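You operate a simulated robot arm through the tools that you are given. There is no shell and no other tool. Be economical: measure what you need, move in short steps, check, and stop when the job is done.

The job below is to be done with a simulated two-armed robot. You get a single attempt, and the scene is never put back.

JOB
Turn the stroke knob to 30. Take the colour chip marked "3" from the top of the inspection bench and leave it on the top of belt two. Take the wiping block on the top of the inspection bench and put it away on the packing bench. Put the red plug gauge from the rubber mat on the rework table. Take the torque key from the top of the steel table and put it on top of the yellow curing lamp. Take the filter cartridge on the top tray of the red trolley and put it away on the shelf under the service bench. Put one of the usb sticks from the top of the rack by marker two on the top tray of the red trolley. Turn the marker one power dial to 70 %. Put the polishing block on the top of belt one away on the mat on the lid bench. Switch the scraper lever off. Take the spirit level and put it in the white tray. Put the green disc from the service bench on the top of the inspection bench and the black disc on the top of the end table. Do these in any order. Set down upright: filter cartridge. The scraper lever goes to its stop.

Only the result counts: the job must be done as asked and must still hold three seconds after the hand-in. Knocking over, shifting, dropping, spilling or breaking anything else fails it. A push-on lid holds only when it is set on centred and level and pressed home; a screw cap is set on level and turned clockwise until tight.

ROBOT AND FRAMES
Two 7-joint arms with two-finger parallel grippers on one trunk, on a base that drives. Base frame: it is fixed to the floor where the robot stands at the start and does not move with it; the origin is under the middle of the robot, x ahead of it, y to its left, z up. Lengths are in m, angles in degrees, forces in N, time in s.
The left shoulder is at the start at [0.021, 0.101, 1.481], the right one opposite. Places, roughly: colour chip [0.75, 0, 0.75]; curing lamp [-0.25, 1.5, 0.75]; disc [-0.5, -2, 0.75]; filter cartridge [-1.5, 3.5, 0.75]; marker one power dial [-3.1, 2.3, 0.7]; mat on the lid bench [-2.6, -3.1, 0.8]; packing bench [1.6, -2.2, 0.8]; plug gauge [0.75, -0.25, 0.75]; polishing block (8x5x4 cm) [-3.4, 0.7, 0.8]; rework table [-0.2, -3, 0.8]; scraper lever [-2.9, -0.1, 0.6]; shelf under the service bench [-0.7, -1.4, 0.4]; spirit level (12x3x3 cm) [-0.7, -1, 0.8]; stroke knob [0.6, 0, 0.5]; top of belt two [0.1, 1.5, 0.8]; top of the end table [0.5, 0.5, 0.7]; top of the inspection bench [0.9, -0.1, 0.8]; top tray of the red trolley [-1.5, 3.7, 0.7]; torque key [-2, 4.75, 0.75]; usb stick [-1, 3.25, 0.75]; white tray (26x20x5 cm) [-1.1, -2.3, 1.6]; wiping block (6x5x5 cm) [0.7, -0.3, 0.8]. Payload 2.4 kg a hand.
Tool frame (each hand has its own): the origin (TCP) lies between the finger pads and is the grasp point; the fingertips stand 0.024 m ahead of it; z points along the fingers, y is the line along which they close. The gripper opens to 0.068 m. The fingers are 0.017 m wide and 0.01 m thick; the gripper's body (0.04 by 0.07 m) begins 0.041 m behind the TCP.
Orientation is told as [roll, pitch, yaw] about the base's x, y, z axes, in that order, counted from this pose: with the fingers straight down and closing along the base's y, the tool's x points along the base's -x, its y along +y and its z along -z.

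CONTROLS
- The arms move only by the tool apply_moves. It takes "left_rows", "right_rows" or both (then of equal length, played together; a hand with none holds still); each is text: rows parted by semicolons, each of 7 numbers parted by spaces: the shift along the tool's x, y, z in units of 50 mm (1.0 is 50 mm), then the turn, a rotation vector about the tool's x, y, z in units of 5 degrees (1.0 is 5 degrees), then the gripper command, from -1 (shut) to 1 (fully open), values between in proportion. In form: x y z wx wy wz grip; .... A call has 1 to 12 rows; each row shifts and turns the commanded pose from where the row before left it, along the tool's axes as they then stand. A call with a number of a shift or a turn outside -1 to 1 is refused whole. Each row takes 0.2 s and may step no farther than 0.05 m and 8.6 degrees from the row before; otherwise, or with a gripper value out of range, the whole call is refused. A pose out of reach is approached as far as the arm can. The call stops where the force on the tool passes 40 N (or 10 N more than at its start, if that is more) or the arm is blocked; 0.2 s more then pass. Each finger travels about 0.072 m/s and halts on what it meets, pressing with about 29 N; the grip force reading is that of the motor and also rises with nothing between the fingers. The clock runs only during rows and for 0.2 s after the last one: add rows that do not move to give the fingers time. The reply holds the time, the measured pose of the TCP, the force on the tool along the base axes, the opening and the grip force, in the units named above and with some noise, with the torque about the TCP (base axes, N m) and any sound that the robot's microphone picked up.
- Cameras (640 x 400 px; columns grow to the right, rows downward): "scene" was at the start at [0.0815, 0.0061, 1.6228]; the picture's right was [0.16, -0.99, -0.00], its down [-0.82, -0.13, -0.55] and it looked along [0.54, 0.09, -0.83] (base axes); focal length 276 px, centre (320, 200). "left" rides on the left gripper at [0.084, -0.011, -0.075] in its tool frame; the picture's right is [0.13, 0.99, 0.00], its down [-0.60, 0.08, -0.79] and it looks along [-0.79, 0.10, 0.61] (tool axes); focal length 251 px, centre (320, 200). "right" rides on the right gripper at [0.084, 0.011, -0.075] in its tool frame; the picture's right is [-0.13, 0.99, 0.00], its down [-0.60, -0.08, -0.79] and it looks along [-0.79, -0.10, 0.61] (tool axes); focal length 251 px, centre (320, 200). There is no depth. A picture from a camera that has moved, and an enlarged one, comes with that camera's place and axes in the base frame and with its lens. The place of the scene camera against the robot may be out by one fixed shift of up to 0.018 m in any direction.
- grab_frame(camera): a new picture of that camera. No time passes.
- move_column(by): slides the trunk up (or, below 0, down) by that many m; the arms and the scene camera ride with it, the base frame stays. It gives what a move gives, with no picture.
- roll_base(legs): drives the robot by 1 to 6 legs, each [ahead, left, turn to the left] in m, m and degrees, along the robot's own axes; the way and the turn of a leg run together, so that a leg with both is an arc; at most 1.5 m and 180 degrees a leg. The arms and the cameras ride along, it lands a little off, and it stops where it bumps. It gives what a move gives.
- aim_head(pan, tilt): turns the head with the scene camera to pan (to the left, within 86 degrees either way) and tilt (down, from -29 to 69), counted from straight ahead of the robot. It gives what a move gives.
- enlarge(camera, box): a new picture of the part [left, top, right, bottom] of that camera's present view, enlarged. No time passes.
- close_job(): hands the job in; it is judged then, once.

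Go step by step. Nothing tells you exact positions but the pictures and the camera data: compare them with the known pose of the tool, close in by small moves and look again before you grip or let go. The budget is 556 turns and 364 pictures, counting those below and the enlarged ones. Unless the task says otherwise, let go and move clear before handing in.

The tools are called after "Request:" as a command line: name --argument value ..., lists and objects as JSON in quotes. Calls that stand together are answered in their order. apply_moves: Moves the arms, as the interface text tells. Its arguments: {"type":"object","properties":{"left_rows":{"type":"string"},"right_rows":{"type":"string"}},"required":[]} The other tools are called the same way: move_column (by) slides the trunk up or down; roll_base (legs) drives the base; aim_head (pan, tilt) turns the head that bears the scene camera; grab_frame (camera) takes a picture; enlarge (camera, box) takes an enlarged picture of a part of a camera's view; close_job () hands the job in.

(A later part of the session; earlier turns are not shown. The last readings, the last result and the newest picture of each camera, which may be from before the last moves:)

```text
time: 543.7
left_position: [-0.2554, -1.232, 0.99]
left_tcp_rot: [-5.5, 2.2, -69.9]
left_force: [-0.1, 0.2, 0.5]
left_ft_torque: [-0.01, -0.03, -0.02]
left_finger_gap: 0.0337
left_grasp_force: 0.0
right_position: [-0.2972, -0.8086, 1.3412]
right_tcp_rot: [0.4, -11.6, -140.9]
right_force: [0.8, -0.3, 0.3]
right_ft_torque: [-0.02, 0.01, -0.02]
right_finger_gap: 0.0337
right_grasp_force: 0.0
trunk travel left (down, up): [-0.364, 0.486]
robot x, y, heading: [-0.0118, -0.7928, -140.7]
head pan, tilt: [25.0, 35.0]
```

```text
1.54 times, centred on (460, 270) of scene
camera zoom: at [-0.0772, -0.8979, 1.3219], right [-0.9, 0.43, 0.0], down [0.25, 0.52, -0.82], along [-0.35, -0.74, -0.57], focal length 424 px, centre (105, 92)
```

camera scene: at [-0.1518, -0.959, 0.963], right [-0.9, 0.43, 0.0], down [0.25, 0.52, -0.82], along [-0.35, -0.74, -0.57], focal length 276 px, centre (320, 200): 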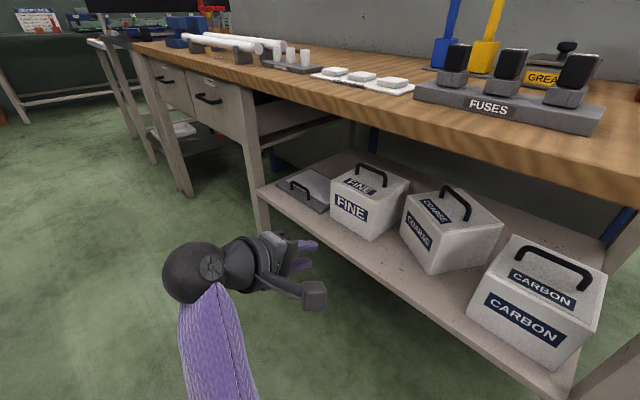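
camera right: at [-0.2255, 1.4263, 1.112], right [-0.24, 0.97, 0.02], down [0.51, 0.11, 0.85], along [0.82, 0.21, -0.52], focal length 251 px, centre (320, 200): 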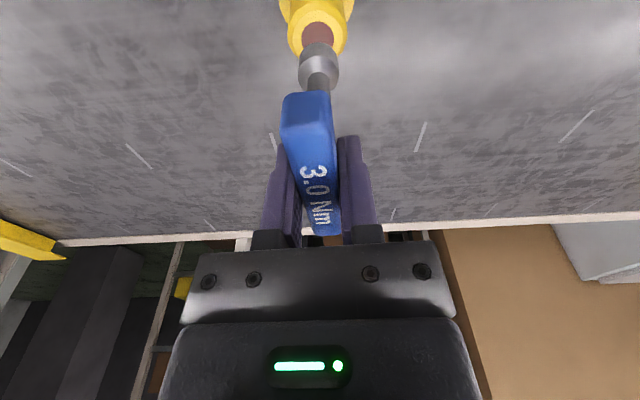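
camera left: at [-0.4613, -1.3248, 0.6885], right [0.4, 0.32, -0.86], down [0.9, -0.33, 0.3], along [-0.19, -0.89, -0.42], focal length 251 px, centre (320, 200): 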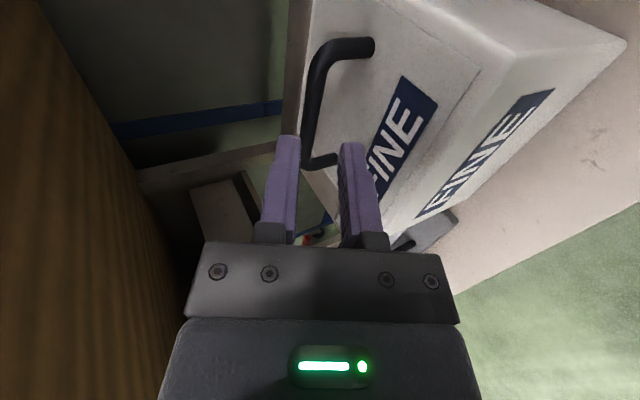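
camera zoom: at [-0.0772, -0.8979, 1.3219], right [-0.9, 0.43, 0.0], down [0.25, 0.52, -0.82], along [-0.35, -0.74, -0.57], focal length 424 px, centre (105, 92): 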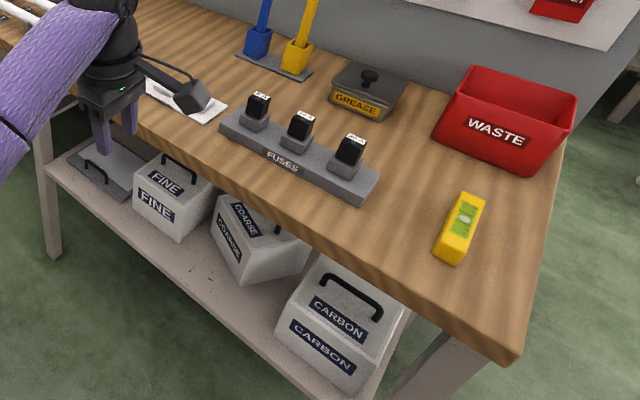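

Request:
roll_base --legs '[[0, 0, -18.5], [-0.07, 0.35, 0]]'

Request:
move_column --by -0.2

Request:
aim_head --pan 0 --tilt 40

Request:
grab_frame --camera "scene"

```text
time: 547.1
left_position: [-0.1903, -1.4366, 0.9898]
left_tcp_rot: [-5.5, 2.3, -88.5]
left_force: [-0.2, 0.0, -0.9]
left_ft_torque: [-0.01, -0.04, 0.01]
left_finger_gap: 0.0339
left_grasp_force: 0.1
right_position: [-0.0951, -1.0224, 1.3418]
right_tcp_rot: [0.4, -11.5, -159.2]
right_force: [-1.1, -0.7, 0.1]
right_ft_torque: [0.03, 0.01, 0.02]
right_finger_gap: 0.034
right_grasp_force: 0.0
trunk travel left (down, up): [-0.364, 0.486]
robot x, y, heading: [0.1843, -1.0933, -159.0]
head pan, tilt: [25.0, 35.0]
```

```text
time: 549.2
left_position: [-0.1899, -1.4369, 0.7896]
left_tcp_rot: [-5.6, 2.2, -88.3]
left_force: [0.0, 0.0, -1.6]
left_ft_torque: [-0.01, 0.0, 0.03]
left_finger_gap: 0.0338
left_grasp_force: 0.1
right_position: [-0.095, -1.0204, 1.1415]
right_tcp_rot: [0.5, -11.8, -159.3]
right_force: [0.0, -1.3, 0.1]
right_ft_torque: [-0.04, 0.0, 0.0]
right_finger_gap: 0.0342
right_grasp_force: 0.0
trunk travel left (down, up): [-0.164, 0.686]
robot x, y, heading: [0.1824, -1.0963, -159.2]
head pan, tilt: [25.0, 35.0]
```

```text
time: 550.1
left_position: [-0.1912, -1.435, 0.7891]
left_tcp_rot: [-5.5, 2.2, -88.5]
left_force: [-0.4, -0.3, 0.0]
left_ft_torque: [0.01, -0.02, -0.02]
left_finger_gap: 0.0338
left_grasp_force: 0.1
right_position: [-0.0964, -1.0199, 1.1406]
right_tcp_rot: [0.3, -11.7, -159.3]
right_force: [0.7, 0.3, 0.3]
right_ft_torque: [0.01, -0.01, 0.0]
right_finger_gap: 0.034
right_grasp_force: 0.1
trunk travel left (down, up): [-0.164, 0.686]
robot x, y, heading: [0.1823, -1.097, -159.2]
head pan, tilt: [0.0, 40.0]
```

```text
123 pictures are left
camera scene: at [0.0264, -1.1587, 1.1113], right [-0.36, 0.93, 0.0], down [0.6, 0.23, -0.77], along [-0.72, -0.27, -0.64], focal length 276 px, centre (320, 200)
```

scene: 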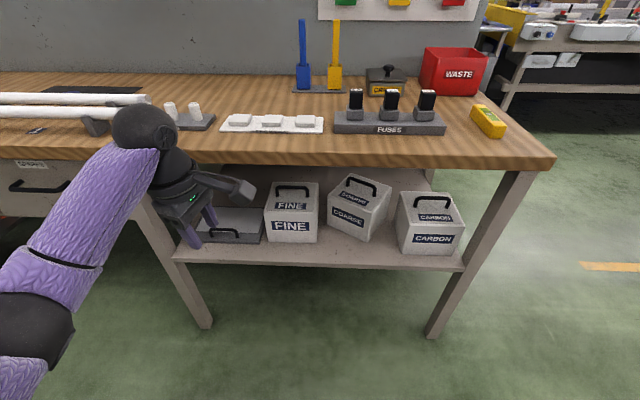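

Request:
apply_moves --left_rows "0 0 0 1 0 0 0;0 0 0 1 0 0 0;0 0 0 1 0 0 0;0 0 0 1 0 0 0;0 0 0 1 0 0 0;0 0 0 1 0 0 0;0 0 0 1 0 0 0;0 0 0 1 0 0 0;0 0 0 1 0 0 0;0 0 0 1 0 0 0;0 0 0 1 0 0 0"

Request:
move_column --by -0.14

Request:
roll_base --legs '[[0, 0, -7.3], [0.15, -0.1, 0]]'

Request:
aim_head --pan 15 --tilt 40

Request:
grab_frame --camera "scene"

Request:
grab_frame --camera "left"

```text
time: 552.5
left_position: [-0.1897, -1.4368, 0.7894]
left_tcp_rot: [-60.6, 2.2, -88.3]
left_force: [0.5, 0.2, 0.1]
left_ft_torque: [-0.01, 0.0, 0.04]
left_finger_gap: 0.034
left_grasp_force: 0.1
right_position: [-0.0954, -1.021, 1.1412]
right_tcp_rot: [0.4, -11.7, -159.3]
right_force: [-0.1, -0.1, 0.5]
right_ft_torque: [0.01, -0.03, -0.04]
right_finger_gap: 0.0342
right_grasp_force: 0.1
trunk travel left (down, up): [-0.164, 0.686]
robot x, y, heading: [0.1827, -1.0931, -159.2]
head pan, tilt: [0.0, 40.0]
```

```text
time: 554.2
left_position: [-0.19, -1.4354, 0.6496]
left_tcp_rot: [-60.5, 2.2, -88.3]
left_force: [-0.6, -0.2, 0.3]
left_ft_torque: [-0.01, 0.02, 0.01]
left_finger_gap: 0.0341
left_grasp_force: 0.1
right_position: [-0.1264, -1.0317, 0.9854]
right_tcp_rot: [0.6, -7.4, -159.4]
right_force: [-0.3, 0.1, -0.4]
right_ft_torque: [0.0, 0.0, -0.01]
right_finger_gap: 0.0341
right_grasp_force: 0.1
trunk travel left (down, up): [-0.024, 0.826]
robot x, y, heading: [0.1817, -1.0936, -159.3]
head pan, tilt: [0.0, 40.0]
```

```text
time: 556.3
left_position: [-0.3989, -1.3283, 0.6494]
left_tcp_rot: [-60.5, 2.2, -95.3]
left_force: [0.1, -0.6, 0.2]
left_ft_torque: [0.01, 0.01, 0.03]
left_finger_gap: 0.0342
left_grasp_force: 0.0
right_position: [-0.2881, -0.936, 0.9852]
right_tcp_rot: [0.5, -7.3, -166.3]
right_force: [0.2, -0.4, 0.0]
right_ft_torque: [0.01, 0.01, 0.02]
right_finger_gap: 0.0337
right_grasp_force: 0.0
trunk travel left (down, up): [-0.024, 0.826]
robot x, y, heading: [0.0085, -1.0305, -166.4]
head pan, tilt: [0.0, 40.0]
```

```text
time: 557.1
left_position: [-0.3999, -1.3271, 0.6492]
left_tcp_rot: [-60.5, 2.3, -95.4]
left_force: [-0.1, -0.5, 0.0]
left_ft_torque: [0.0, -0.03, 0.0]
left_finger_gap: 0.0341
left_grasp_force: 0.1
right_position: [-0.2876, -0.9348, 0.9846]
right_tcp_rot: [0.5, -7.2, -166.2]
right_force: [-0.3, 0.2, -0.4]
right_ft_torque: [0.03, -0.01, -0.03]
right_finger_gap: 0.034
right_grasp_force: 0.1
trunk travel left (down, up): [-0.024, 0.826]
robot x, y, heading: [0.0144, -1.0322, -166.4]
head pan, tilt: [15.0, 40.0]
```

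```text
122 pictures are left
camera scene: at [-0.1881, -1.1106, 0.966], right [-0.48, 0.88, 0.0], down [0.56, 0.31, -0.77], along [-0.67, -0.37, -0.64], focal length 276 px, centre (320, 200)
```

scene: 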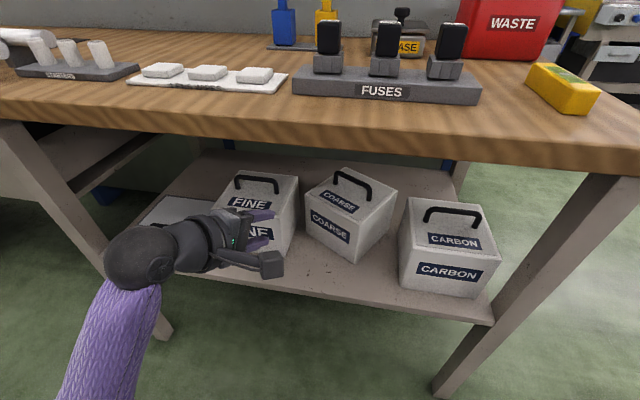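

```text
121 pictures are left
camera left: at [-0.3328, -1.2518, 0.6984], right [0.5, 0.12, -0.86], down [0.67, -0.68, 0.3], along [-0.55, -0.72, -0.42], focal length 251 px, centre (320, 200)
```

left: 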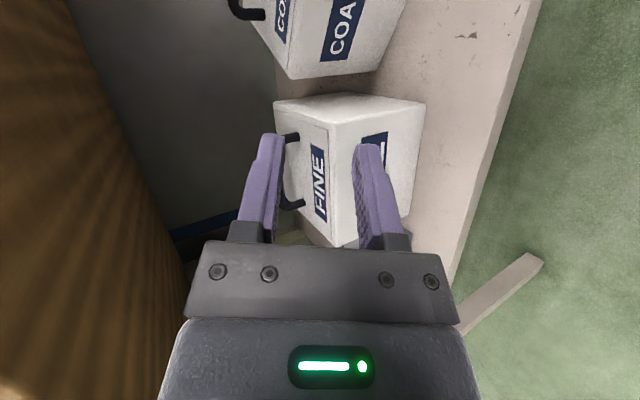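

Request:
roll_base --legs '[[0, -0.124, 0]]'

Request:
apply_moves --left_rows "0 0 0 0 0 0 -0.1;0 0.26 0.15 0 0 0 -0.1"

Request:
grab_frame --camera "left"

Request:
grab_frame --camera "scene"

```text
time: 558.3
left_position: [-0.4282, -1.2094, 0.6508]
left_tcp_rot: [-60.5, 2.1, -95.2]
left_force: [0.5, 0.0, -0.2]
left_ft_torque: [-0.01, 0.0, 0.0]
left_finger_gap: 0.0342
left_grasp_force: 0.0
right_position: [-0.3171, -0.8172, 0.9851]
right_tcp_rot: [0.5, -7.2, -166.2]
right_force: [0.3, -0.5, 0.6]
right_ft_torque: [0.05, 0.05, -0.02]
right_finger_gap: 0.0339
right_grasp_force: 0.1
trunk travel left (down, up): [-0.024, 0.826]
robot x, y, heading: [-0.0166, -0.9133, -166.1]
head pan, tilt: [15.0, 40.0]
```

```text
time: 558.9
left_position: [-0.4296, -1.21, 0.6358]
left_tcp_rot: [-60.4, 2.2, -95.4]
left_force: [-0.2, -0.4, -0.4]
left_ft_torque: [-0.02, 0.03, 0.02]
left_finger_gap: 0.0304
left_grasp_force: 0.0
right_position: [-0.3159, -0.8173, 0.9858]
right_tcp_rot: [0.5, -7.3, -166.1]
right_force: [-0.4, 0.5, -0.8]
right_ft_torque: [-0.01, 0.0, 0.01]
right_finger_gap: 0.0341
right_grasp_force: 0.0
trunk travel left (down, up): [-0.024, 0.826]
robot x, y, heading: [-0.0189, -0.9157, -166.2]
head pan, tilt: [15.0, 40.0]
```

```text
120 pictures are left
camera left: at [-0.3627, -1.1337, 0.6838], right [0.5, 0.12, -0.86], down [0.67, -0.68, 0.3], along [-0.55, -0.72, -0.42], focal length 251 px, centre (320, 200)
```

left: 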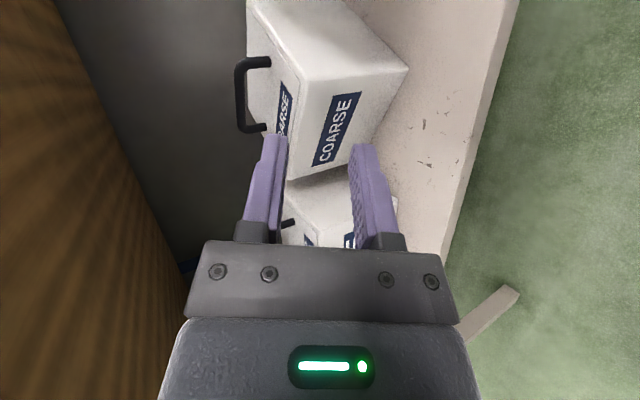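

```text
119 pictures are left
camera scene: at [-0.2172, -0.9931, 0.966], right [-0.48, 0.88, 0.0], down [0.56, 0.31, -0.77], along [-0.67, -0.37, -0.64], focal length 276 px, centre (320, 200)
```

scene: 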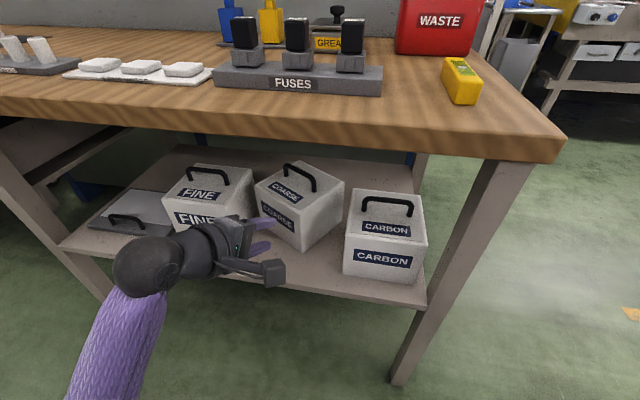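

Request:
apply_moves --left_rows "0 0.17 0.1 0 0 0 -0.37;0 0 0 0 0 0 -0.37"

Request:
roll_base --legs '[[0.11, 0, 0]]'

Request:
grab_frame --camera "left"

```text
time: 559.5
left_position: [-0.4288, -1.2095, 0.6245]
left_tcp_rot: [-60.5, 2.1, -95.3]
left_force: [1.3, 1.0, 0.0]
left_ft_torque: [0.02, 0.01, 0.02]
left_finger_gap: 0.0214
left_grasp_force: 0.1
right_position: [-0.3179, -0.8192, 0.9857]
right_tcp_rot: [0.5, -7.2, -166.2]
right_force: [0.0, 0.0, -0.1]
right_ft_torque: [-0.02, 0.01, 0.01]
right_finger_gap: 0.0342
right_grasp_force: 0.1
trunk travel left (down, up): [-0.024, 0.826]
robot x, y, heading: [-0.0208, -0.9181, -166.1]
head pan, tilt: [15.0, 40.0]
```

```text
time: 560.7
left_position: [-0.5361, -1.2349, 0.6246]
left_tcp_rot: [-60.5, 2.2, -95.4]
left_force: [-0.2, -0.7, -0.3]
left_ft_torque: [-0.02, 0.03, 0.02]
left_finger_gap: 0.0213
left_grasp_force: 0.1
right_position: [-0.4223, -0.8434, 0.9842]
right_tcp_rot: [0.5, -7.4, -166.2]
right_force: [0.3, -0.2, 0.1]
right_ft_torque: [0.0, 0.04, 0.02]
right_finger_gap: 0.0339
right_grasp_force: 0.1
trunk travel left (down, up): [-0.024, 0.826]
robot x, y, heading: [-0.1249, -0.9436, -165.7]
head pan, tilt: [15.0, 40.0]
```

```text
118 pictures are left
camera left: at [-0.4684, -1.1595, 0.6733], right [0.5, 0.12, -0.86], down [0.67, -0.68, 0.3], along [-0.55, -0.72, -0.42], focal length 251 px, centre (320, 200)
```

left: 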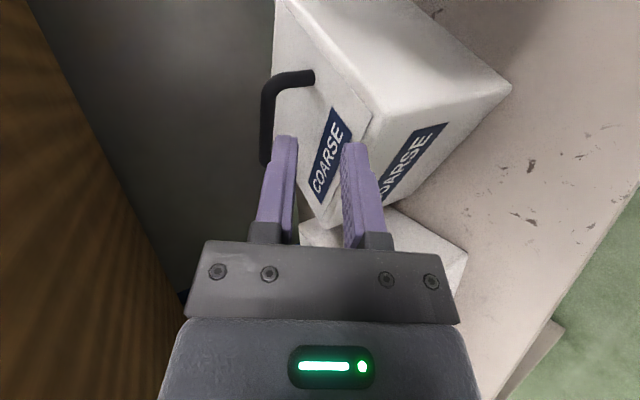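

Request:
apply_moves --left_rows "0 0.18 0.1 0 0 0 -0.37"

Request:
roll_base --legs '[[0.06, 0.01, 0]]'

Request:
grab_frame --camera "left"

```text
time: 561.1
left_position: [-0.536, -1.235, 0.615]
left_tcp_rot: [-60.5, 2.1, -95.3]
left_force: [0.7, 0.6, -0.3]
left_ft_torque: [0.03, 0.0, 0.0]
left_finger_gap: 0.0217
left_grasp_force: 0.0
right_position: [-0.4232, -0.8437, 0.9846]
right_tcp_rot: [0.6, -7.1, -166.2]
right_force: [-0.6, -0.7, -0.5]
right_ft_torque: [-0.01, -0.01, 0.01]
right_finger_gap: 0.034
right_grasp_force: 0.1
trunk travel left (down, up): [-0.024, 0.826]
robot x, y, heading: [-0.1213, -0.9428, -166.0]
head pan, tilt: [15.0, 40.0]
```

```text
time: 562.1
left_position: [-0.5941, -1.2587, 0.6149]
left_tcp_rot: [-60.6, 2.1, -95.4]
left_force: [0.0, 0.2, 0.5]
left_ft_torque: [0.02, -0.02, 0.01]
left_finger_gap: 0.0214
left_grasp_force: 0.0
right_position: [-0.4808, -0.8681, 0.9852]
right_tcp_rot: [0.5, -7.3, -166.3]
right_force: [-0.5, 0.0, -0.1]
right_ft_torque: [-0.02, -0.01, 0.0]
right_finger_gap: 0.0341
right_grasp_force: 0.1
trunk travel left (down, up): [-0.024, 0.826]
robot x, y, heading: [-0.1822, -0.9651, -166.3]
head pan, tilt: [15.0, 40.0]
```

```text
117 pictures are left
camera left: at [-0.527, -1.1835, 0.6633], right [0.5, 0.12, -0.86], down [0.67, -0.68, 0.3], along [-0.55, -0.72, -0.42], focal length 251 px, centre (320, 200)
```

left: 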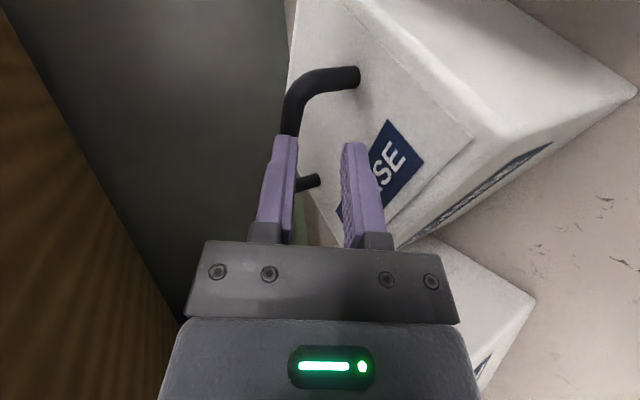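

Request:
apply_moves --left_rows "0 -0.35 0 0 0 0 -0.37;0 0 0.5 0 0 0 -0.37"

Request:
grab_frame --camera "left"

```text
time: 562.7
left_position: [-0.6236, -1.2577, 0.6178]
left_tcp_rot: [-60.5, 2.1, -95.4]
left_force: [-0.1, -0.3, 0.6]
left_ft_torque: [0.0, 0.01, 0.01]
left_finger_gap: 0.0215
left_grasp_force: 0.0
right_position: [-0.4811, -0.8686, 0.9843]
right_tcp_rot: [0.4, -7.4, -166.1]
right_force: [-0.2, 0.0, -0.6]
right_ft_torque: [-0.02, -0.01, 0.02]
right_finger_gap: 0.034
right_grasp_force: 0.0
trunk travel left (down, up): [-0.024, 0.826]
robot x, y, heading: [-0.1824, -0.9668, -166.0]
head pan, tilt: [15.0, 40.0]
```

```text
116 pictures are left
camera left: at [-0.5568, -1.1815, 0.6673], right [0.5, 0.12, -0.86], down [0.67, -0.68, 0.3], along [-0.55, -0.72, -0.42], focal length 251 px, centre (320, 200)
```

left: 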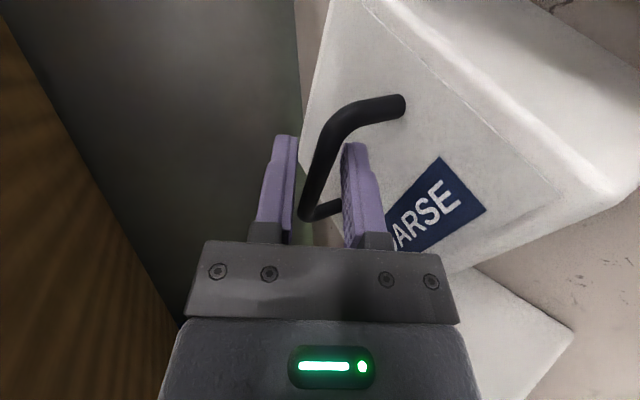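

Request:
apply_moves --left_rows "0 0 0.1 0 0 0 -1;0 0 0 0 0 0 -1;0 0 0 0 0 0 -1"

Request:
grab_frame --camera "left"

```text
time: 563.5
left_position: [-0.6274, -1.2561, 0.6161]
left_tcp_rot: [-60.6, 2.2, -95.3]
left_force: [0.7, -1.8, 5.6]
left_ft_torque: [-0.67, 0.2, 0.05]
left_finger_gap: 0.0119
left_grasp_force: 29.6
right_position: [-0.4814, -0.8676, 0.9848]
right_tcp_rot: [0.6, -7.3, -166.3]
right_force: [0.0, 0.1, -0.6]
right_ft_torque: [0.04, 0.01, -0.02]
right_finger_gap: 0.0342
right_grasp_force: 0.1
trunk travel left (down, up): [-0.024, 0.826]
robot x, y, heading: [-0.1816, -0.9679, -166.1]
head pan, tilt: [15.0, 40.0]
```

```text
115 pictures are left
camera left: at [-0.5607, -1.1809, 0.665], right [0.5, 0.12, -0.86], down [0.67, -0.68, 0.3], along [-0.55, -0.72, -0.42], focal length 251 px, centre (320, 200)
```

left: 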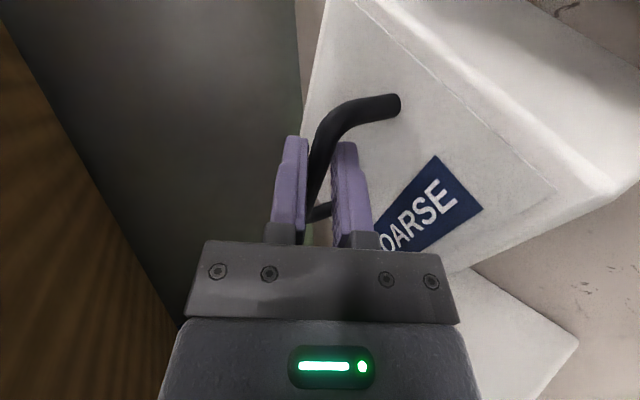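

Request:
apply_moves --left_rows "0 -0.35 -0.2 0 0 0 -1;0 -0.26 -0.15 0 0 0 -1"

Request:
roll_base --legs '[[-0.178, -0.026, 0]]'

Request:
grab_frame --camera "scene"

```text
time: 564.1
left_position: [-0.6286, -1.26, 0.6499]
left_tcp_rot: [-60.2, 2.2, -95.4]
left_force: [-1.2, -0.5, -6.9]
left_ft_torque: [0.07, -0.09, 0.02]
left_finger_gap: 0.0109
left_grasp_force: 29.1
right_position: [-0.4814, -0.869, 0.9856]
right_tcp_rot: [0.4, -7.1, -166.2]
right_force: [0.6, -0.7, 0.2]
right_ft_torque: [0.02, -0.03, -0.01]
right_finger_gap: 0.0338
right_grasp_force: 0.1
trunk travel left (down, up): [-0.024, 0.826]
robot x, y, heading: [-0.1828, -0.9673, -166.0]
head pan, tilt: [15.0, 40.0]
```

```text
time: 565.6
left_position: [-0.466, -1.1915, 0.6514]
left_tcp_rot: [-60.4, 2.3, -95.2]
left_force: [-0.8, -0.1, -6.4]
left_ft_torque: [0.07, -0.09, 0.01]
left_finger_gap: 0.0107
left_grasp_force: 29.1
right_position: [-0.3186, -0.8033, 0.985]
right_tcp_rot: [0.5, -7.2, -166.0]
right_force: [-0.7, -0.1, 0.3]
right_ft_torque: [-0.06, 0.0, 0.0]
right_finger_gap: 0.0339
right_grasp_force: 0.1
trunk travel left (down, up): [-0.024, 0.826]
robot x, y, heading: [-0.0189, -0.9001, -165.7]
head pan, tilt: [15.0, 40.0]
```

```text
114 pictures are left
camera scene: at [-0.2185, -0.9772, 0.9658], right [-0.49, 0.87, 0.0], down [0.56, 0.31, -0.77], along [-0.67, -0.37, -0.64], focal length 276 px, centre (320, 200)
```

scene: 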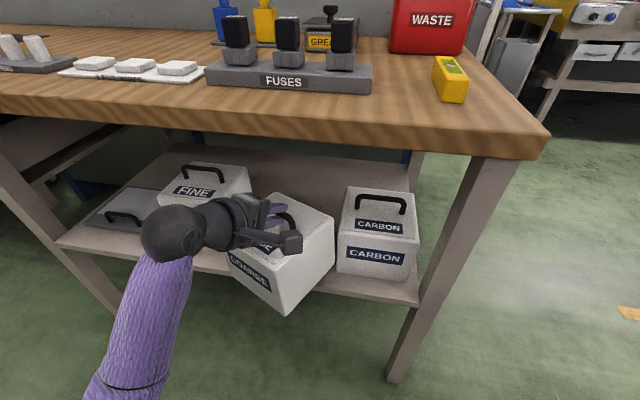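

Request:
roll_base --legs '[[-0.119, -0.0164, 0], [0.035, -0.206, 0], [0, 0, 24.2]]'

Request:
grab_frame --camera "scene"

```text
time: 569.3
left_position: [-0.2804, -1.112, 0.65]
left_tcp_rot: [-60.5, 2.3, -71.7]
left_force: [-0.2, 0.2, -6.9]
left_ft_torque: [0.11, -0.07, 0.02]
left_finger_gap: 0.0105
left_grasp_force: 28.7
right_position: [-0.3015, -0.6963, 0.9853]
right_tcp_rot: [0.5, -7.2, -142.5]
right_force: [0.4, 0.1, 1.1]
right_ft_torque: [-0.01, 0.0, -0.02]
right_finger_gap: 0.0342
right_grasp_force: 0.0
trunk travel left (down, up): [-0.024, 0.826]
robot x, y, heading: [0.0106, -0.6652, -142.5]
head pan, tilt: [15.0, 40.0]
```

```text
113 pictures are left
camera scene: at [-0.1422, -0.8169, 0.9659], right [-0.79, 0.61, 0.0], down [0.39, 0.51, -0.77], along [-0.47, -0.61, -0.64], focal length 276 px, centre (320, 200)
```

scene: 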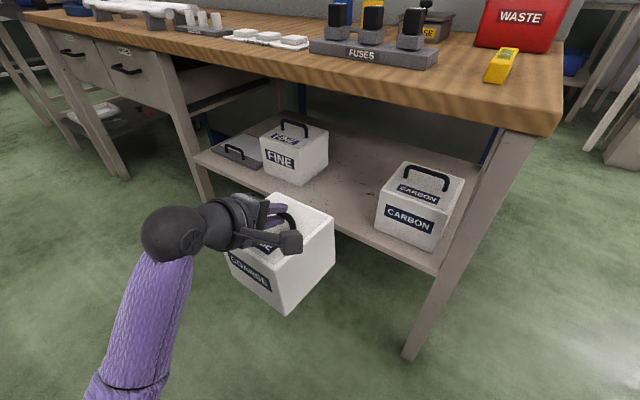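

Request:
roll_base --legs '[[0.18, -0.049, 0]]'

Request:
grab_frame --camera "scene"

```text
time: 570.8
left_position: [-0.4504, -1.1792, 0.6516]
left_tcp_rot: [-60.4, 2.2, -71.8]
left_force: [0.1, 0.0, -6.8]
left_ft_torque: [0.09, -0.09, 0.01]
left_finger_gap: 0.0107
left_grasp_force: 28.6
right_position: [-0.4705, -0.7634, 0.984]
right_tcp_rot: [0.5, -7.1, -142.6]
right_force: [0.0, -0.8, 0.2]
right_ft_torque: [-0.02, -0.01, 0.01]
right_finger_gap: 0.0338
right_grasp_force: 0.0
trunk travel left (down, up): [-0.024, 0.826]
robot x, y, heading: [-0.1559, -0.7346, -142.4]
head pan, tilt: [15.0, 40.0]
```

```text
112 pictures are left
camera scene: at [-0.3105, -0.8842, 0.9659], right [-0.79, 0.61, 0.0], down [0.39, 0.51, -0.77], along [-0.47, -0.61, -0.64], focal length 276 px, centre (320, 200)
```

scene: 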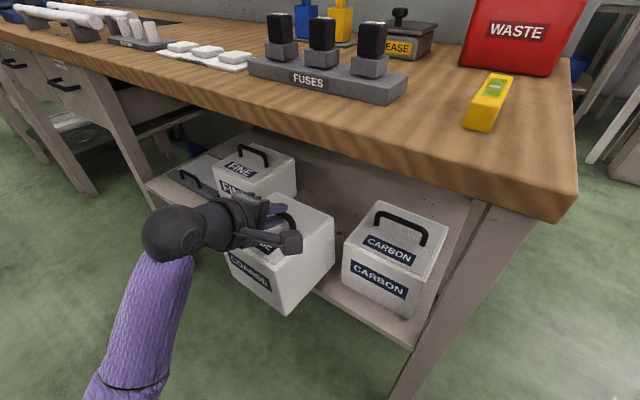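

Request:
roll_base --legs '[[0.124, -0.0315, 0]]'

Request:
grab_frame --camera "scene"

Request:
grab_frame --camera "left"

```text
time: 572.0
left_position: [-0.5637, -1.2298, 0.6511]
left_tcp_rot: [-60.4, 2.1, -71.6]
left_force: [0.1, 0.1, -7.0]
left_ft_torque: [0.1, -0.03, -0.05]
left_finger_gap: 0.0108
left_grasp_force: 28.5
right_position: [-0.5866, -0.8132, 0.986]
right_tcp_rot: [0.5, -7.2, -142.4]
right_force: [-0.1, 0.0, 0.3]
right_ft_torque: [-0.02, -0.01, 0.01]
right_finger_gap: 0.0342
right_grasp_force: 0.2
trunk travel left (down, up): [-0.024, 0.826]
robot x, y, heading: [-0.2724, -0.7824, -142.6]
head pan, tilt: [15.0, 40.0]
```

```text
111 pictures are left
camera scene: at [-0.4265, -0.9346, 0.9659], right [-0.8, 0.61, 0.0], down [0.39, 0.51, -0.77], along [-0.46, -0.61, -0.64], focal length 276 px, centre (320, 200)
```

scene: 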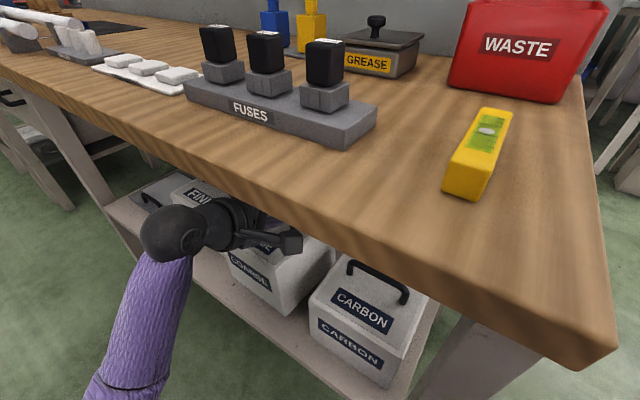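

```text
110 pictures are left
camera left: at [-0.5342, -1.1341, 0.6993], right [0.41, 0.31, -0.86], down [0.89, -0.35, 0.3], along [-0.21, -0.88, -0.42], focal length 251 px, centre (320, 200)
```

left: 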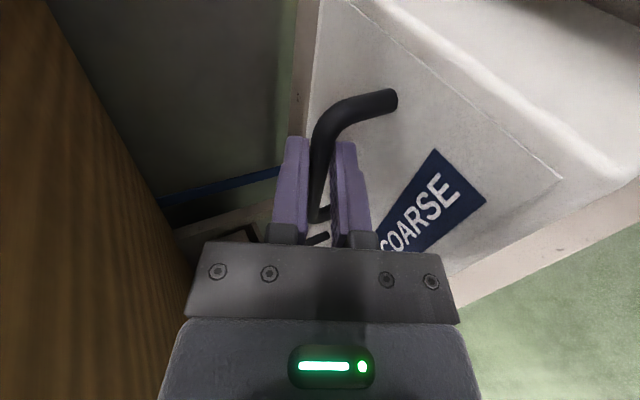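

Request:
apply_moves --left_rows "0 0.3 0.17 0 0 0 -1;0 0.12 0.07 0 0 0 -1;0 0 0 0 0 0 -1"

Request:
apply_moves --left_rows "0 0.14 0.08 0 0 0 -1;0 0 0 0 0 0 -1"

```text
time: 572.9
left_position: [-0.5638, -1.2313, 0.6273]
left_tcp_rot: [-60.4, 2.2, -71.6]
left_force: [-0.6, -0.4, -6.5]
left_ft_torque: [0.15, -0.1, 0.01]
left_finger_gap: 0.0104
left_grasp_force: 28.1
right_position: [-0.5851, -0.8123, 0.9854]
right_tcp_rot: [0.5, -7.1, -142.5]
right_force: [0.4, 0.4, 0.3]
right_ft_torque: [-0.01, 0.0, 0.03]
right_finger_gap: 0.0339
right_grasp_force: 0.0
trunk travel left (down, up): [-0.024, 0.826]
robot x, y, heading: [-0.2756, -0.7821, -142.5]
head pan, tilt: [15.0, 40.0]
```

```text
time: 573.5
left_position: [-0.5662, -1.2293, 0.6211]
left_tcp_rot: [-60.7, 2.2, -71.6]
left_force: [-0.8, 5.0, 12.5]
left_ft_torque: [-0.72, 0.06, -0.03]
left_finger_gap: 0.0109
left_grasp_force: 28.5
right_position: [-0.5851, -0.8124, 0.9846]
right_tcp_rot: [0.6, -7.3, -142.4]
right_force: [-0.2, -0.2, -0.3]
right_ft_torque: [-0.02, 0.01, 0.01]
right_finger_gap: 0.0341
right_grasp_force: 0.1
trunk travel left (down, up): [-0.024, 0.826]
robot x, y, heading: [-0.2704, -0.7827, -142.5]
head pan, tilt: [15.0, 40.0]
```

Request:
apply_moves --left_rows "0 0.06 0.03 0 0 0 -1;0 -0.04 -0.02 0 0 0 -0.5;0 0 0 0 0 0 -0.45;0 0 0 0 0 0 -0.45;0 0 -0.5 0 0 0 -0.45;0 0 -0.5 0 0 0 -0.45"

Request:
grab_frame --camera "left"

```text
time: 574.9
left_position: [-0.5223, -1.2166, 0.6427]
left_tcp_rot: [-60.4, 2.2, -71.7]
left_force: [0.3, -0.1, -0.1]
left_ft_torque: [0.01, 0.06, -0.03]
left_finger_gap: 0.0191
left_grasp_force: 0.0
right_position: [-0.5869, -0.8123, 0.9857]
right_tcp_rot: [0.5, -7.3, -142.4]
right_force: [0.0, 0.3, -1.1]
right_ft_torque: [-0.03, -0.03, 0.0]
right_finger_gap: 0.034
right_grasp_force: 0.0
trunk travel left (down, up): [-0.024, 0.826]
robot x, y, heading: [-0.2745, -0.7849, -142.2]
head pan, tilt: [15.0, 40.0]
```

```text
109 pictures are left
camera left: at [-0.492, -1.1211, 0.6916], right [0.41, 0.31, -0.86], down [0.89, -0.35, 0.3], along [-0.21, -0.88, -0.42], focal length 251 px, centre (320, 200)
```

left: 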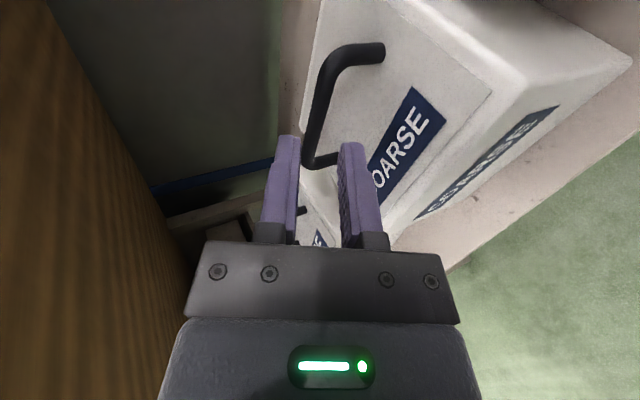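

Request:
roll_base --legs '[[-0.24, 0.065, 0], [0, 0, -17], [-0.065, 0.457, 0]]'

Request:
move_column --by 0.14

Request:
aim_head --pan 0 --tilt 40

Request:
grab_frame --camera "scene"

```text
time: 580.0
left_position: [-0.1738, -1.4415, 0.6429]
left_tcp_rot: [-60.4, 2.2, -87.8]
left_force: [0.7, 0.5, 0.4]
left_ft_torque: [0.0, 0.0, 0.0]
left_finger_gap: 0.0189
left_grasp_force: 0.1
right_position: [-0.1206, -1.0353, 0.9858]
right_tcp_rot: [0.5, -7.3, -158.7]
right_force: [0.3, -0.1, -0.1]
right_ft_torque: [0.04, -0.05, 0.03]
right_finger_gap: 0.0339
right_grasp_force: 0.1
trunk travel left (down, up): [-0.024, 0.826]
robot x, y, heading: [0.1886, -1.0937, -158.6]
head pan, tilt: [15.0, 40.0]
```

```text
time: 581.7
left_position: [-0.173, -1.4421, 0.7837]
left_tcp_rot: [-60.4, 2.3, -87.8]
left_force: [0.4, -0.2, 0.6]
left_ft_torque: [-0.01, -0.03, 0.03]
left_finger_gap: 0.0188
left_grasp_force: 0.0
right_position: [-0.1226, -1.0349, 1.1256]
right_tcp_rot: [0.5, -7.2, -158.7]
right_force: [0.2, 0.5, -0.5]
right_ft_torque: [-0.01, -0.01, -0.03]
right_finger_gap: 0.034
right_grasp_force: 0.0
trunk travel left (down, up): [-0.164, 0.686]
robot x, y, heading: [0.188, -1.0925, -158.8]
head pan, tilt: [15.0, 40.0]
```

```text
time: 582.5
left_position: [-0.1718, -1.4413, 0.7833]
left_tcp_rot: [-60.4, 2.2, -87.7]
left_force: [0.4, 1.0, 0.6]
left_ft_torque: [-0.01, 0.0, -0.01]
left_finger_gap: 0.0186
left_grasp_force: 0.0
right_position: [-0.1216, -1.0357, 1.1249]
right_tcp_rot: [0.5, -7.3, -158.7]
right_force: [-0.2, -0.5, -0.5]
right_ft_torque: [-0.03, 0.01, -0.02]
right_finger_gap: 0.0339
right_grasp_force: 0.0
trunk travel left (down, up): [-0.164, 0.686]
robot x, y, heading: [0.1882, -1.0923, -158.7]
head pan, tilt: [0.0, 40.0]
```

```text
108 pictures are left
camera scene: at [0.0332, -1.1593, 1.1113], right [-0.37, 0.93, 0.0], down [0.6, 0.24, -0.77], along [-0.71, -0.28, -0.64], focal length 276 px, centre (320, 200)
```

scene: 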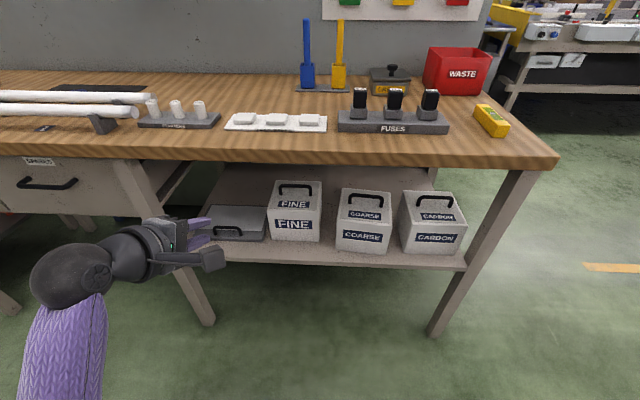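

Request:
move_column --by 0.09

Request:
apply_moves --left_rows "0 0 0 -1 0 0 0;0 0 0 -1 0 0 0;0 0 0 -1 0 0 0;0 0 0 -1 0 0 0;0 0 0 -1 0 0 0;0 0 0 -1 0 0 0;0 0 0 -1 0 0 0;0 0 0 -1 0 0 0;0 0 0 -1 0 0 0;0 0 0 -1 0 0 0;0 0 0 -1 0 0 0"

Request:
apply_moves --left_rows "0 0 -0.8 0 0 1 0;0 0 -0.8 0 0 1 0;0 0 -0.8 0 0 1 0;0 0 -0.8 0 0 1 0;0 0 0 0 0 1 0;0 0 0 0 0 1 0;0 0 0 0 0 1 0;0 0 0 0 0 1 0;0 0 0 0 0 1 0;0 0 0 0 0 1 0;0 0 0 0 0 1 0;0 0 0 0 0 1 0"

Request:
roll_base --legs '[[0.33, -0.2, 0]]'

Request:
grab_frame --camera "scene"

```text
time: 583.7
left_position: [-0.1733, -1.4407, 0.8726]
left_tcp_rot: [-60.4, 2.2, -87.8]
left_force: [-0.1, 0.4, 0.4]
left_ft_torque: [-0.01, -0.03, -0.02]
left_finger_gap: 0.0189
left_grasp_force: 0.1
right_position: [-0.1208, -1.036, 1.2137]
right_tcp_rot: [0.6, -7.2, -158.7]
right_force: [-0.6, 0.2, -0.4]
right_ft_torque: [-0.02, -0.02, 0.01]
right_finger_gap: 0.034
right_grasp_force: 0.1
trunk travel left (down, up): [-0.254, 0.596]
robot x, y, heading: [0.1891, -1.0932, -158.5]
head pan, tilt: [0.0, 40.0]
```

```text
time: 586.1
left_position: [-0.174, -1.4397, 0.8741]
left_tcp_rot: [-5.3, 2.2, -87.8]
left_force: [0.1, 0.3, -0.6]
left_ft_torque: [-0.02, -0.02, -0.03]
left_finger_gap: 0.0339
left_grasp_force: 0.1
right_position: [-0.1208, -1.0349, 1.2146]
right_tcp_rot: [0.6, -7.5, -158.7]
right_force: [0.2, 0.2, 0.1]
right_ft_torque: [-0.01, 0.03, 0.02]
right_finger_gap: 0.034
right_grasp_force: 0.0
trunk travel left (down, up): [-0.254, 0.596]
robot x, y, heading: [0.1874, -1.0944, -158.7]
head pan, tilt: [0.0, 40.0]
```

```text
time: 588.7
left_position: [-0.1574, -1.4476, 1.0334]
left_tcp_rot: [-4.6, -3.6, -147.7]
left_force: [0.9, 0.5, 0.3]
left_ft_torque: [-0.04, 0.01, -0.01]
left_finger_gap: 0.0339
left_grasp_force: 0.1
right_position: [-0.1204, -1.0345, 1.2143]
right_tcp_rot: [0.6, -7.4, -158.7]
right_force: [0.3, -0.1, 0.2]
right_ft_torque: [-0.03, -0.02, -0.03]
right_finger_gap: 0.034
right_grasp_force: 0.1
trunk travel left (down, up): [-0.254, 0.596]
robot x, y, heading: [0.1895, -1.0917, -158.7]
head pan, tilt: [0.0, 40.0]
```

```text
time: 591.2
left_position: [-0.5354, -1.3832, 1.0313]
left_tcp_rot: [-4.6, -3.7, -147.2]
left_force: [-0.3, 0.2, 0.3]
left_ft_torque: [-0.03, 0.03, 0.04]
left_finger_gap: 0.0343
left_grasp_force: 0.1
right_position: [-0.5011, -0.971, 1.2147]
right_tcp_rot: [0.6, -7.4, -158.4]
right_force: [-0.9, 0.2, 0.0]
right_ft_torque: [0.02, 0.0, 0.0]
right_finger_gap: 0.0339
right_grasp_force: 0.0
trunk travel left (down, up): [-0.254, 0.596]
robot x, y, heading: [-0.1932, -1.0251, -158.0]
head pan, tilt: [0.0, 40.0]
```

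```text
107 pictures are left
camera scene: at [-0.3244, -1.0861, 1.2031], right [-0.37, 0.93, 0.0], down [0.6, 0.24, -0.77], along [-0.71, -0.28, -0.64], focal length 276 px, centre (320, 200)
```

scene: 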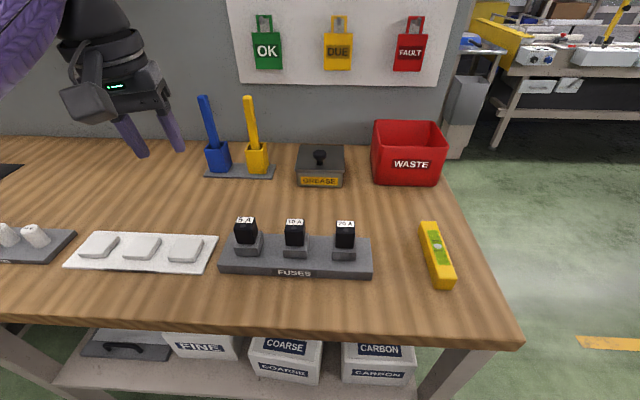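

Request:
apply_moves --right_rows "-0.94 -0.2 0.12 0 0 0.4 0.6;-0.94 -0.2 0.12 0 0 0.4 0.6;-0.94 -0.2 0.12 0 0 0.3 0.6;0.12 0 0.9 0 0 0 0.6;0.12 0 0.9 0 0 0 0.6;0.12 0 0.9 0 0 0 0.6;0.12 0 0.9 0 0 0 0.6;0.12 0 0.9 0 0 0 0.6"

Request:
grab_frame --camera "right"

```text
time: 593.0
left_position: [-0.5364, -1.3833, 1.0319]
left_tcp_rot: [-4.6, -3.6, -147.3]
left_force: [0.1, 0.6, 0.9]
left_ft_torque: [0.01, -0.01, -0.01]
left_finger_gap: 0.0339
left_grasp_force: 0.1
right_position: [-0.6218, -0.9763, 0.9448]
right_tcp_rot: [1.4, -7.3, -163.9]
right_force: [1.2, -0.6, -0.3]
right_ft_torque: [0.0, 0.01, 0.0]
right_finger_gap: 0.0544
right_grasp_force: 0.1
right hand out of reach, approached as far as the arm can: row 1, 2, 3
trunk travel left (down, up): [-0.254, 0.596]
robot x, y, heading: [-0.1914, -1.0299, -158.5]
head pan, tilt: [0.0, 40.0]
```

```text
106 pictures are left
camera right: at [-0.53, -0.9587, 1.0089], right [0.15, -0.99, 0.04], down [-0.51, -0.04, 0.86], along [-0.85, -0.15, -0.51], focal length 251 px, centre (320, 200)
```

right: 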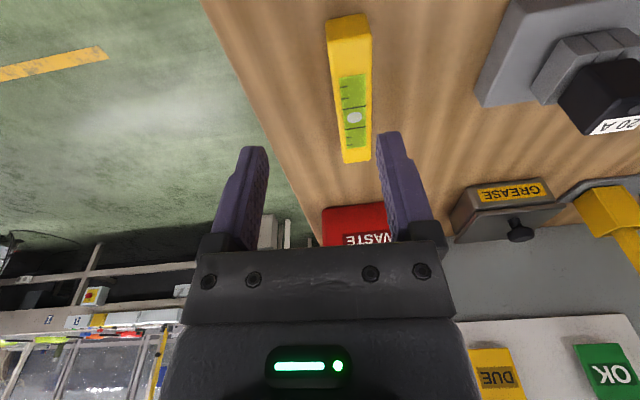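

Request:
apply_moves --right_rows "-0.525 0.46 0.07 0 0 0 0.6;0.115 0 0.8 0 0 0 0.6"

Request:
grab_frame --camera "right"

```text
time: 593.6
left_position: [-0.5367, -1.3834, 1.0318]
left_tcp_rot: [-4.5, -3.6, -147.3]
left_force: [0.1, -0.8, 0.0]
left_ft_torque: [0.01, -0.02, 0.0]
left_finger_gap: 0.0339
left_grasp_force: 0.0
right_position: [-0.6399, -1.0033, 0.9058]
right_tcp_rot: [1.3, -7.3, -164.0]
right_force: [0.2, -0.2, 0.1]
right_ft_torque: [0.0, 0.0, 0.0]
right_finger_gap: 0.0545
right_grasp_force: 0.0
trunk travel left (down, up): [-0.254, 0.596]
robot x, y, heading: [-0.1923, -1.0245, -158.4]
head pan, tilt: [0.0, 40.0]
```

```text
105 pictures are left
camera right: at [-0.5471, -0.9865, 0.9706], right [0.15, -0.99, 0.04], down [-0.51, -0.04, 0.86], along [-0.85, -0.15, -0.51], focal length 251 px, centre (320, 200)
```

right: 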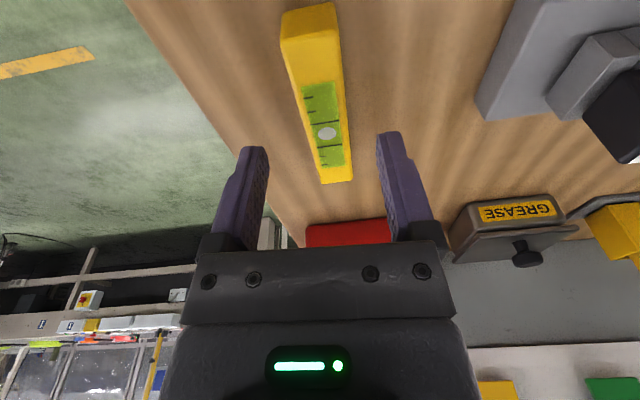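

Request:
apply_moves --right_rows "0.02 0.08 0.8 0 0 0 0.6;0.02 0 0.2 0 0 0 0.6;0 0 0 0 0 0 -1;0 0 0 0 0 0 -1;0 0 0 0 0 0 -1"

Request:
apply_moves --right_rows "-0.12 0 -0.9 0 0 0 -1;-0.12 0 -0.9 0 0 0 -1;-0.12 0 -0.9 0 0 0 -1;-0.12 0 -0.9 0 0 0 -1"

Request:
grab_frame --camera "right"

```text
time: 594.8
left_position: [-0.5352, -1.3828, 1.032]
left_tcp_rot: [-4.5, -3.7, -147.3]
left_force: [-0.8, 0.1, -0.2]
left_ft_torque: [-0.02, 0.03, 0.01]
left_finger_gap: 0.0339
left_grasp_force: 0.0
right_position: [-0.6423, -1.0082, 0.8562]
right_tcp_rot: [1.3, -7.2, -164.0]
right_force: [-0.2, 0.0, 0.5]
right_ft_torque: [0.02, 0.02, -0.01]
right_finger_gap: 0.0277
right_grasp_force: 29.0
trunk travel left (down, up): [-0.254, 0.596]
robot x, y, heading: [-0.1873, -1.0267, -158.3]
head pan, tilt: [0.0, 40.0]
```

```text
time: 595.8
left_position: [-0.536, -1.3846, 1.0306]
left_tcp_rot: [-4.6, -3.6, -147.3]
left_force: [0.2, -0.6, -0.2]
left_ft_torque: [0.01, 0.02, 0.05]
left_finger_gap: 0.034
left_grasp_force: 0.0
right_position: [-0.646, -1.0083, 1.0376]
right_tcp_rot: [1.3, -7.2, -163.9]
right_force: [0.2, 0.3, -0.9]
right_ft_torque: [-0.01, -0.01, -0.01]
right_finger_gap: 0.0274
right_grasp_force: 28.8
trunk travel left (down, up): [-0.254, 0.596]
robot x, y, heading: [-0.1926, -1.0261, -158.4]
head pan, tilt: [0.0, 40.0]
```

```text
104 pictures are left
camera right: at [-0.5537, -0.9919, 1.1022], right [0.15, -0.99, 0.04], down [-0.51, -0.04, 0.86], along [-0.85, -0.15, -0.51], focal length 251 px, centre (320, 200)
```

right: 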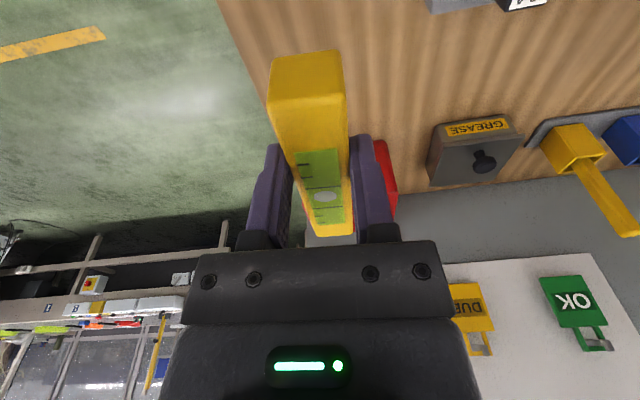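

Request:
apply_moves --right_rows "0.9 0 -0.1 0 0 0 -1;0.9 0 -0.1 0 0 0 -1;0.9 0 -0.1 0 0 0 -1"

Request:
roll_base --legs '[[-0.3, -0.1, 0], [0, -0.6, 0], [1.3, 0, 0], [0, 0, 50]]'

Request:
aim_head --pan 0 --tilt 15

Request:
grab_frame --camera "scene"

```text
time: 596.6
left_position: [-0.5364, -1.3826, 1.0319]
left_tcp_rot: [-4.6, -3.6, -147.3]
left_force: [0.3, -0.6, -0.1]
left_ft_torque: [-0.05, -0.01, 0.03]
left_finger_gap: 0.034
left_grasp_force: 0.1
right_position: [-0.5115, -0.9711, 1.0345]
right_tcp_rot: [1.3, -7.3, -163.9]
right_force: [-0.4, 0.0, -0.4]
right_ft_torque: [0.02, -0.04, 0.0]
right_finger_gap: 0.0277
right_grasp_force: 28.8
trunk travel left (down, up): [-0.254, 0.596]
robot x, y, heading: [-0.1892, -1.0279, -158.2]
head pan, tilt: [0.0, 40.0]
```

```text
time: 609.1
left_position: [-1.6257, -1.1798, 1.0308]
left_tcp_rot: [-3.6, -3.4, -129.8]
left_force: [-0.4, -1.0, -0.4]
left_ft_torque: [-0.01, -0.02, 0.02]
left_finger_gap: 0.0338
left_grasp_force: 0.1
right_position: [-1.7309, -0.7901, 1.0345]
right_tcp_rot: [1.8, -7.4, -145.2]
right_force: [0.0, 0.4, -1.4]
right_ft_torque: [-0.02, 0.0, 0.01]
right_finger_gap: 0.0275
right_grasp_force: 28.9
trunk travel left (down, up): [-0.254, 0.596]
robot x, y, heading: [-1.4083, -0.7473, -139.4]
head pan, tilt: [0.0, 40.0]
stopped in leg 4: the robot was blocked; the commanded pose is now the measured one
```

```text
time: 610.0
left_position: [-1.6251, -1.1814, 1.0314]
left_tcp_rot: [-3.5, -3.4, -129.5]
left_force: [-0.4, 0.1, -0.1]
left_ft_torque: [-0.02, 0.0, -0.01]
left_finger_gap: 0.0338
left_grasp_force: 0.1
right_position: [-1.7331, -0.7899, 1.0332]
right_tcp_rot: [1.8, -7.2, -145.1]
right_force: [0.0, 0.4, -0.7]
right_ft_torque: [0.02, -0.04, 0.0]
right_finger_gap: 0.0275
right_grasp_force: 29.8
trunk travel left (down, up): [-0.254, 0.596]
robot x, y, heading: [-1.4069, -0.7435, -139.3]
head pan, tilt: [0.0, 15.0]
```

```text
103 pictures are left
camera scene: at [-1.5262, -0.8406, 1.2428], right [-0.65, 0.76, -0.01], down [0.2, 0.16, -0.97], along [-0.73, -0.63, -0.26], focal length 276 px, centre (320, 200)
```

scene: 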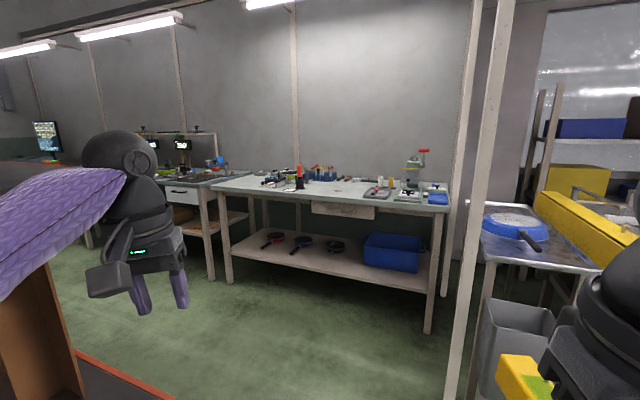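

Request:
roll_base --legs '[[0, 0, -15]]'

Request:
aim_head --pan 65 --tilt 15

Request:
grab_frame --camera "scene"

```text
time: 611.3
left_position: [-1.7239, -1.1212, 1.0277]
left_tcp_rot: [-4.1, -3.2, -143.9]
left_force: [0.3, 0.4, 0.5]
left_ft_torque: [-0.02, -0.01, 0.01]
left_finger_gap: 0.0339
left_grasp_force: 0.2
right_position: [-1.7313, -0.7145, 1.0353]
right_tcp_rot: [1.3, -7.3, -159.3]
right_force: [0.5, 0.7, -1.5]
right_ft_torque: [0.04, 0.01, -0.02]
right_finger_gap: 0.0274
right_grasp_force: 28.7
trunk travel left (down, up): [-0.254, 0.596]
robot x, y, heading: [-1.4041, -0.7491, -154.1]
head pan, tilt: [0.0, 15.0]
```

```text
time: 612.7
left_position: [-1.725, -1.1213, 1.0276]
left_tcp_rot: [-4.1, -3.2, -143.9]
left_force: [-0.1, -0.6, 0.1]
left_ft_torque: [0.0, 0.02, 0.02]
left_finger_gap: 0.0337
left_grasp_force: 0.0
right_position: [-1.7317, -0.7151, 1.0351]
right_tcp_rot: [1.3, -7.3, -159.4]
right_force: [0.2, 0.0, 0.0]
right_ft_torque: [0.0, -0.03, -0.03]
right_finger_gap: 0.0273
right_grasp_force: 28.9
trunk travel left (down, up): [-0.254, 0.596]
robot x, y, heading: [-1.4059, -0.7455, -153.6]
head pan, tilt: [65.0, 15.0]
```

```text
102 pictures are left
camera scene: at [-1.4569, -0.8692, 1.2427], right [-1.0, -0.02, 0.0], down [-0.01, 0.26, -0.97], along [0.02, -0.97, -0.26], focal length 276 px, centre (320, 200)
```

scene: 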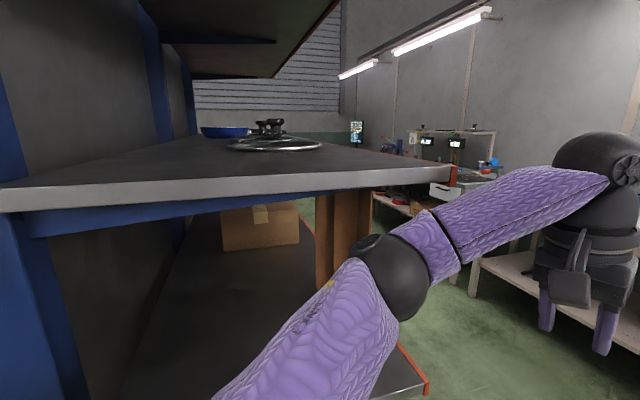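

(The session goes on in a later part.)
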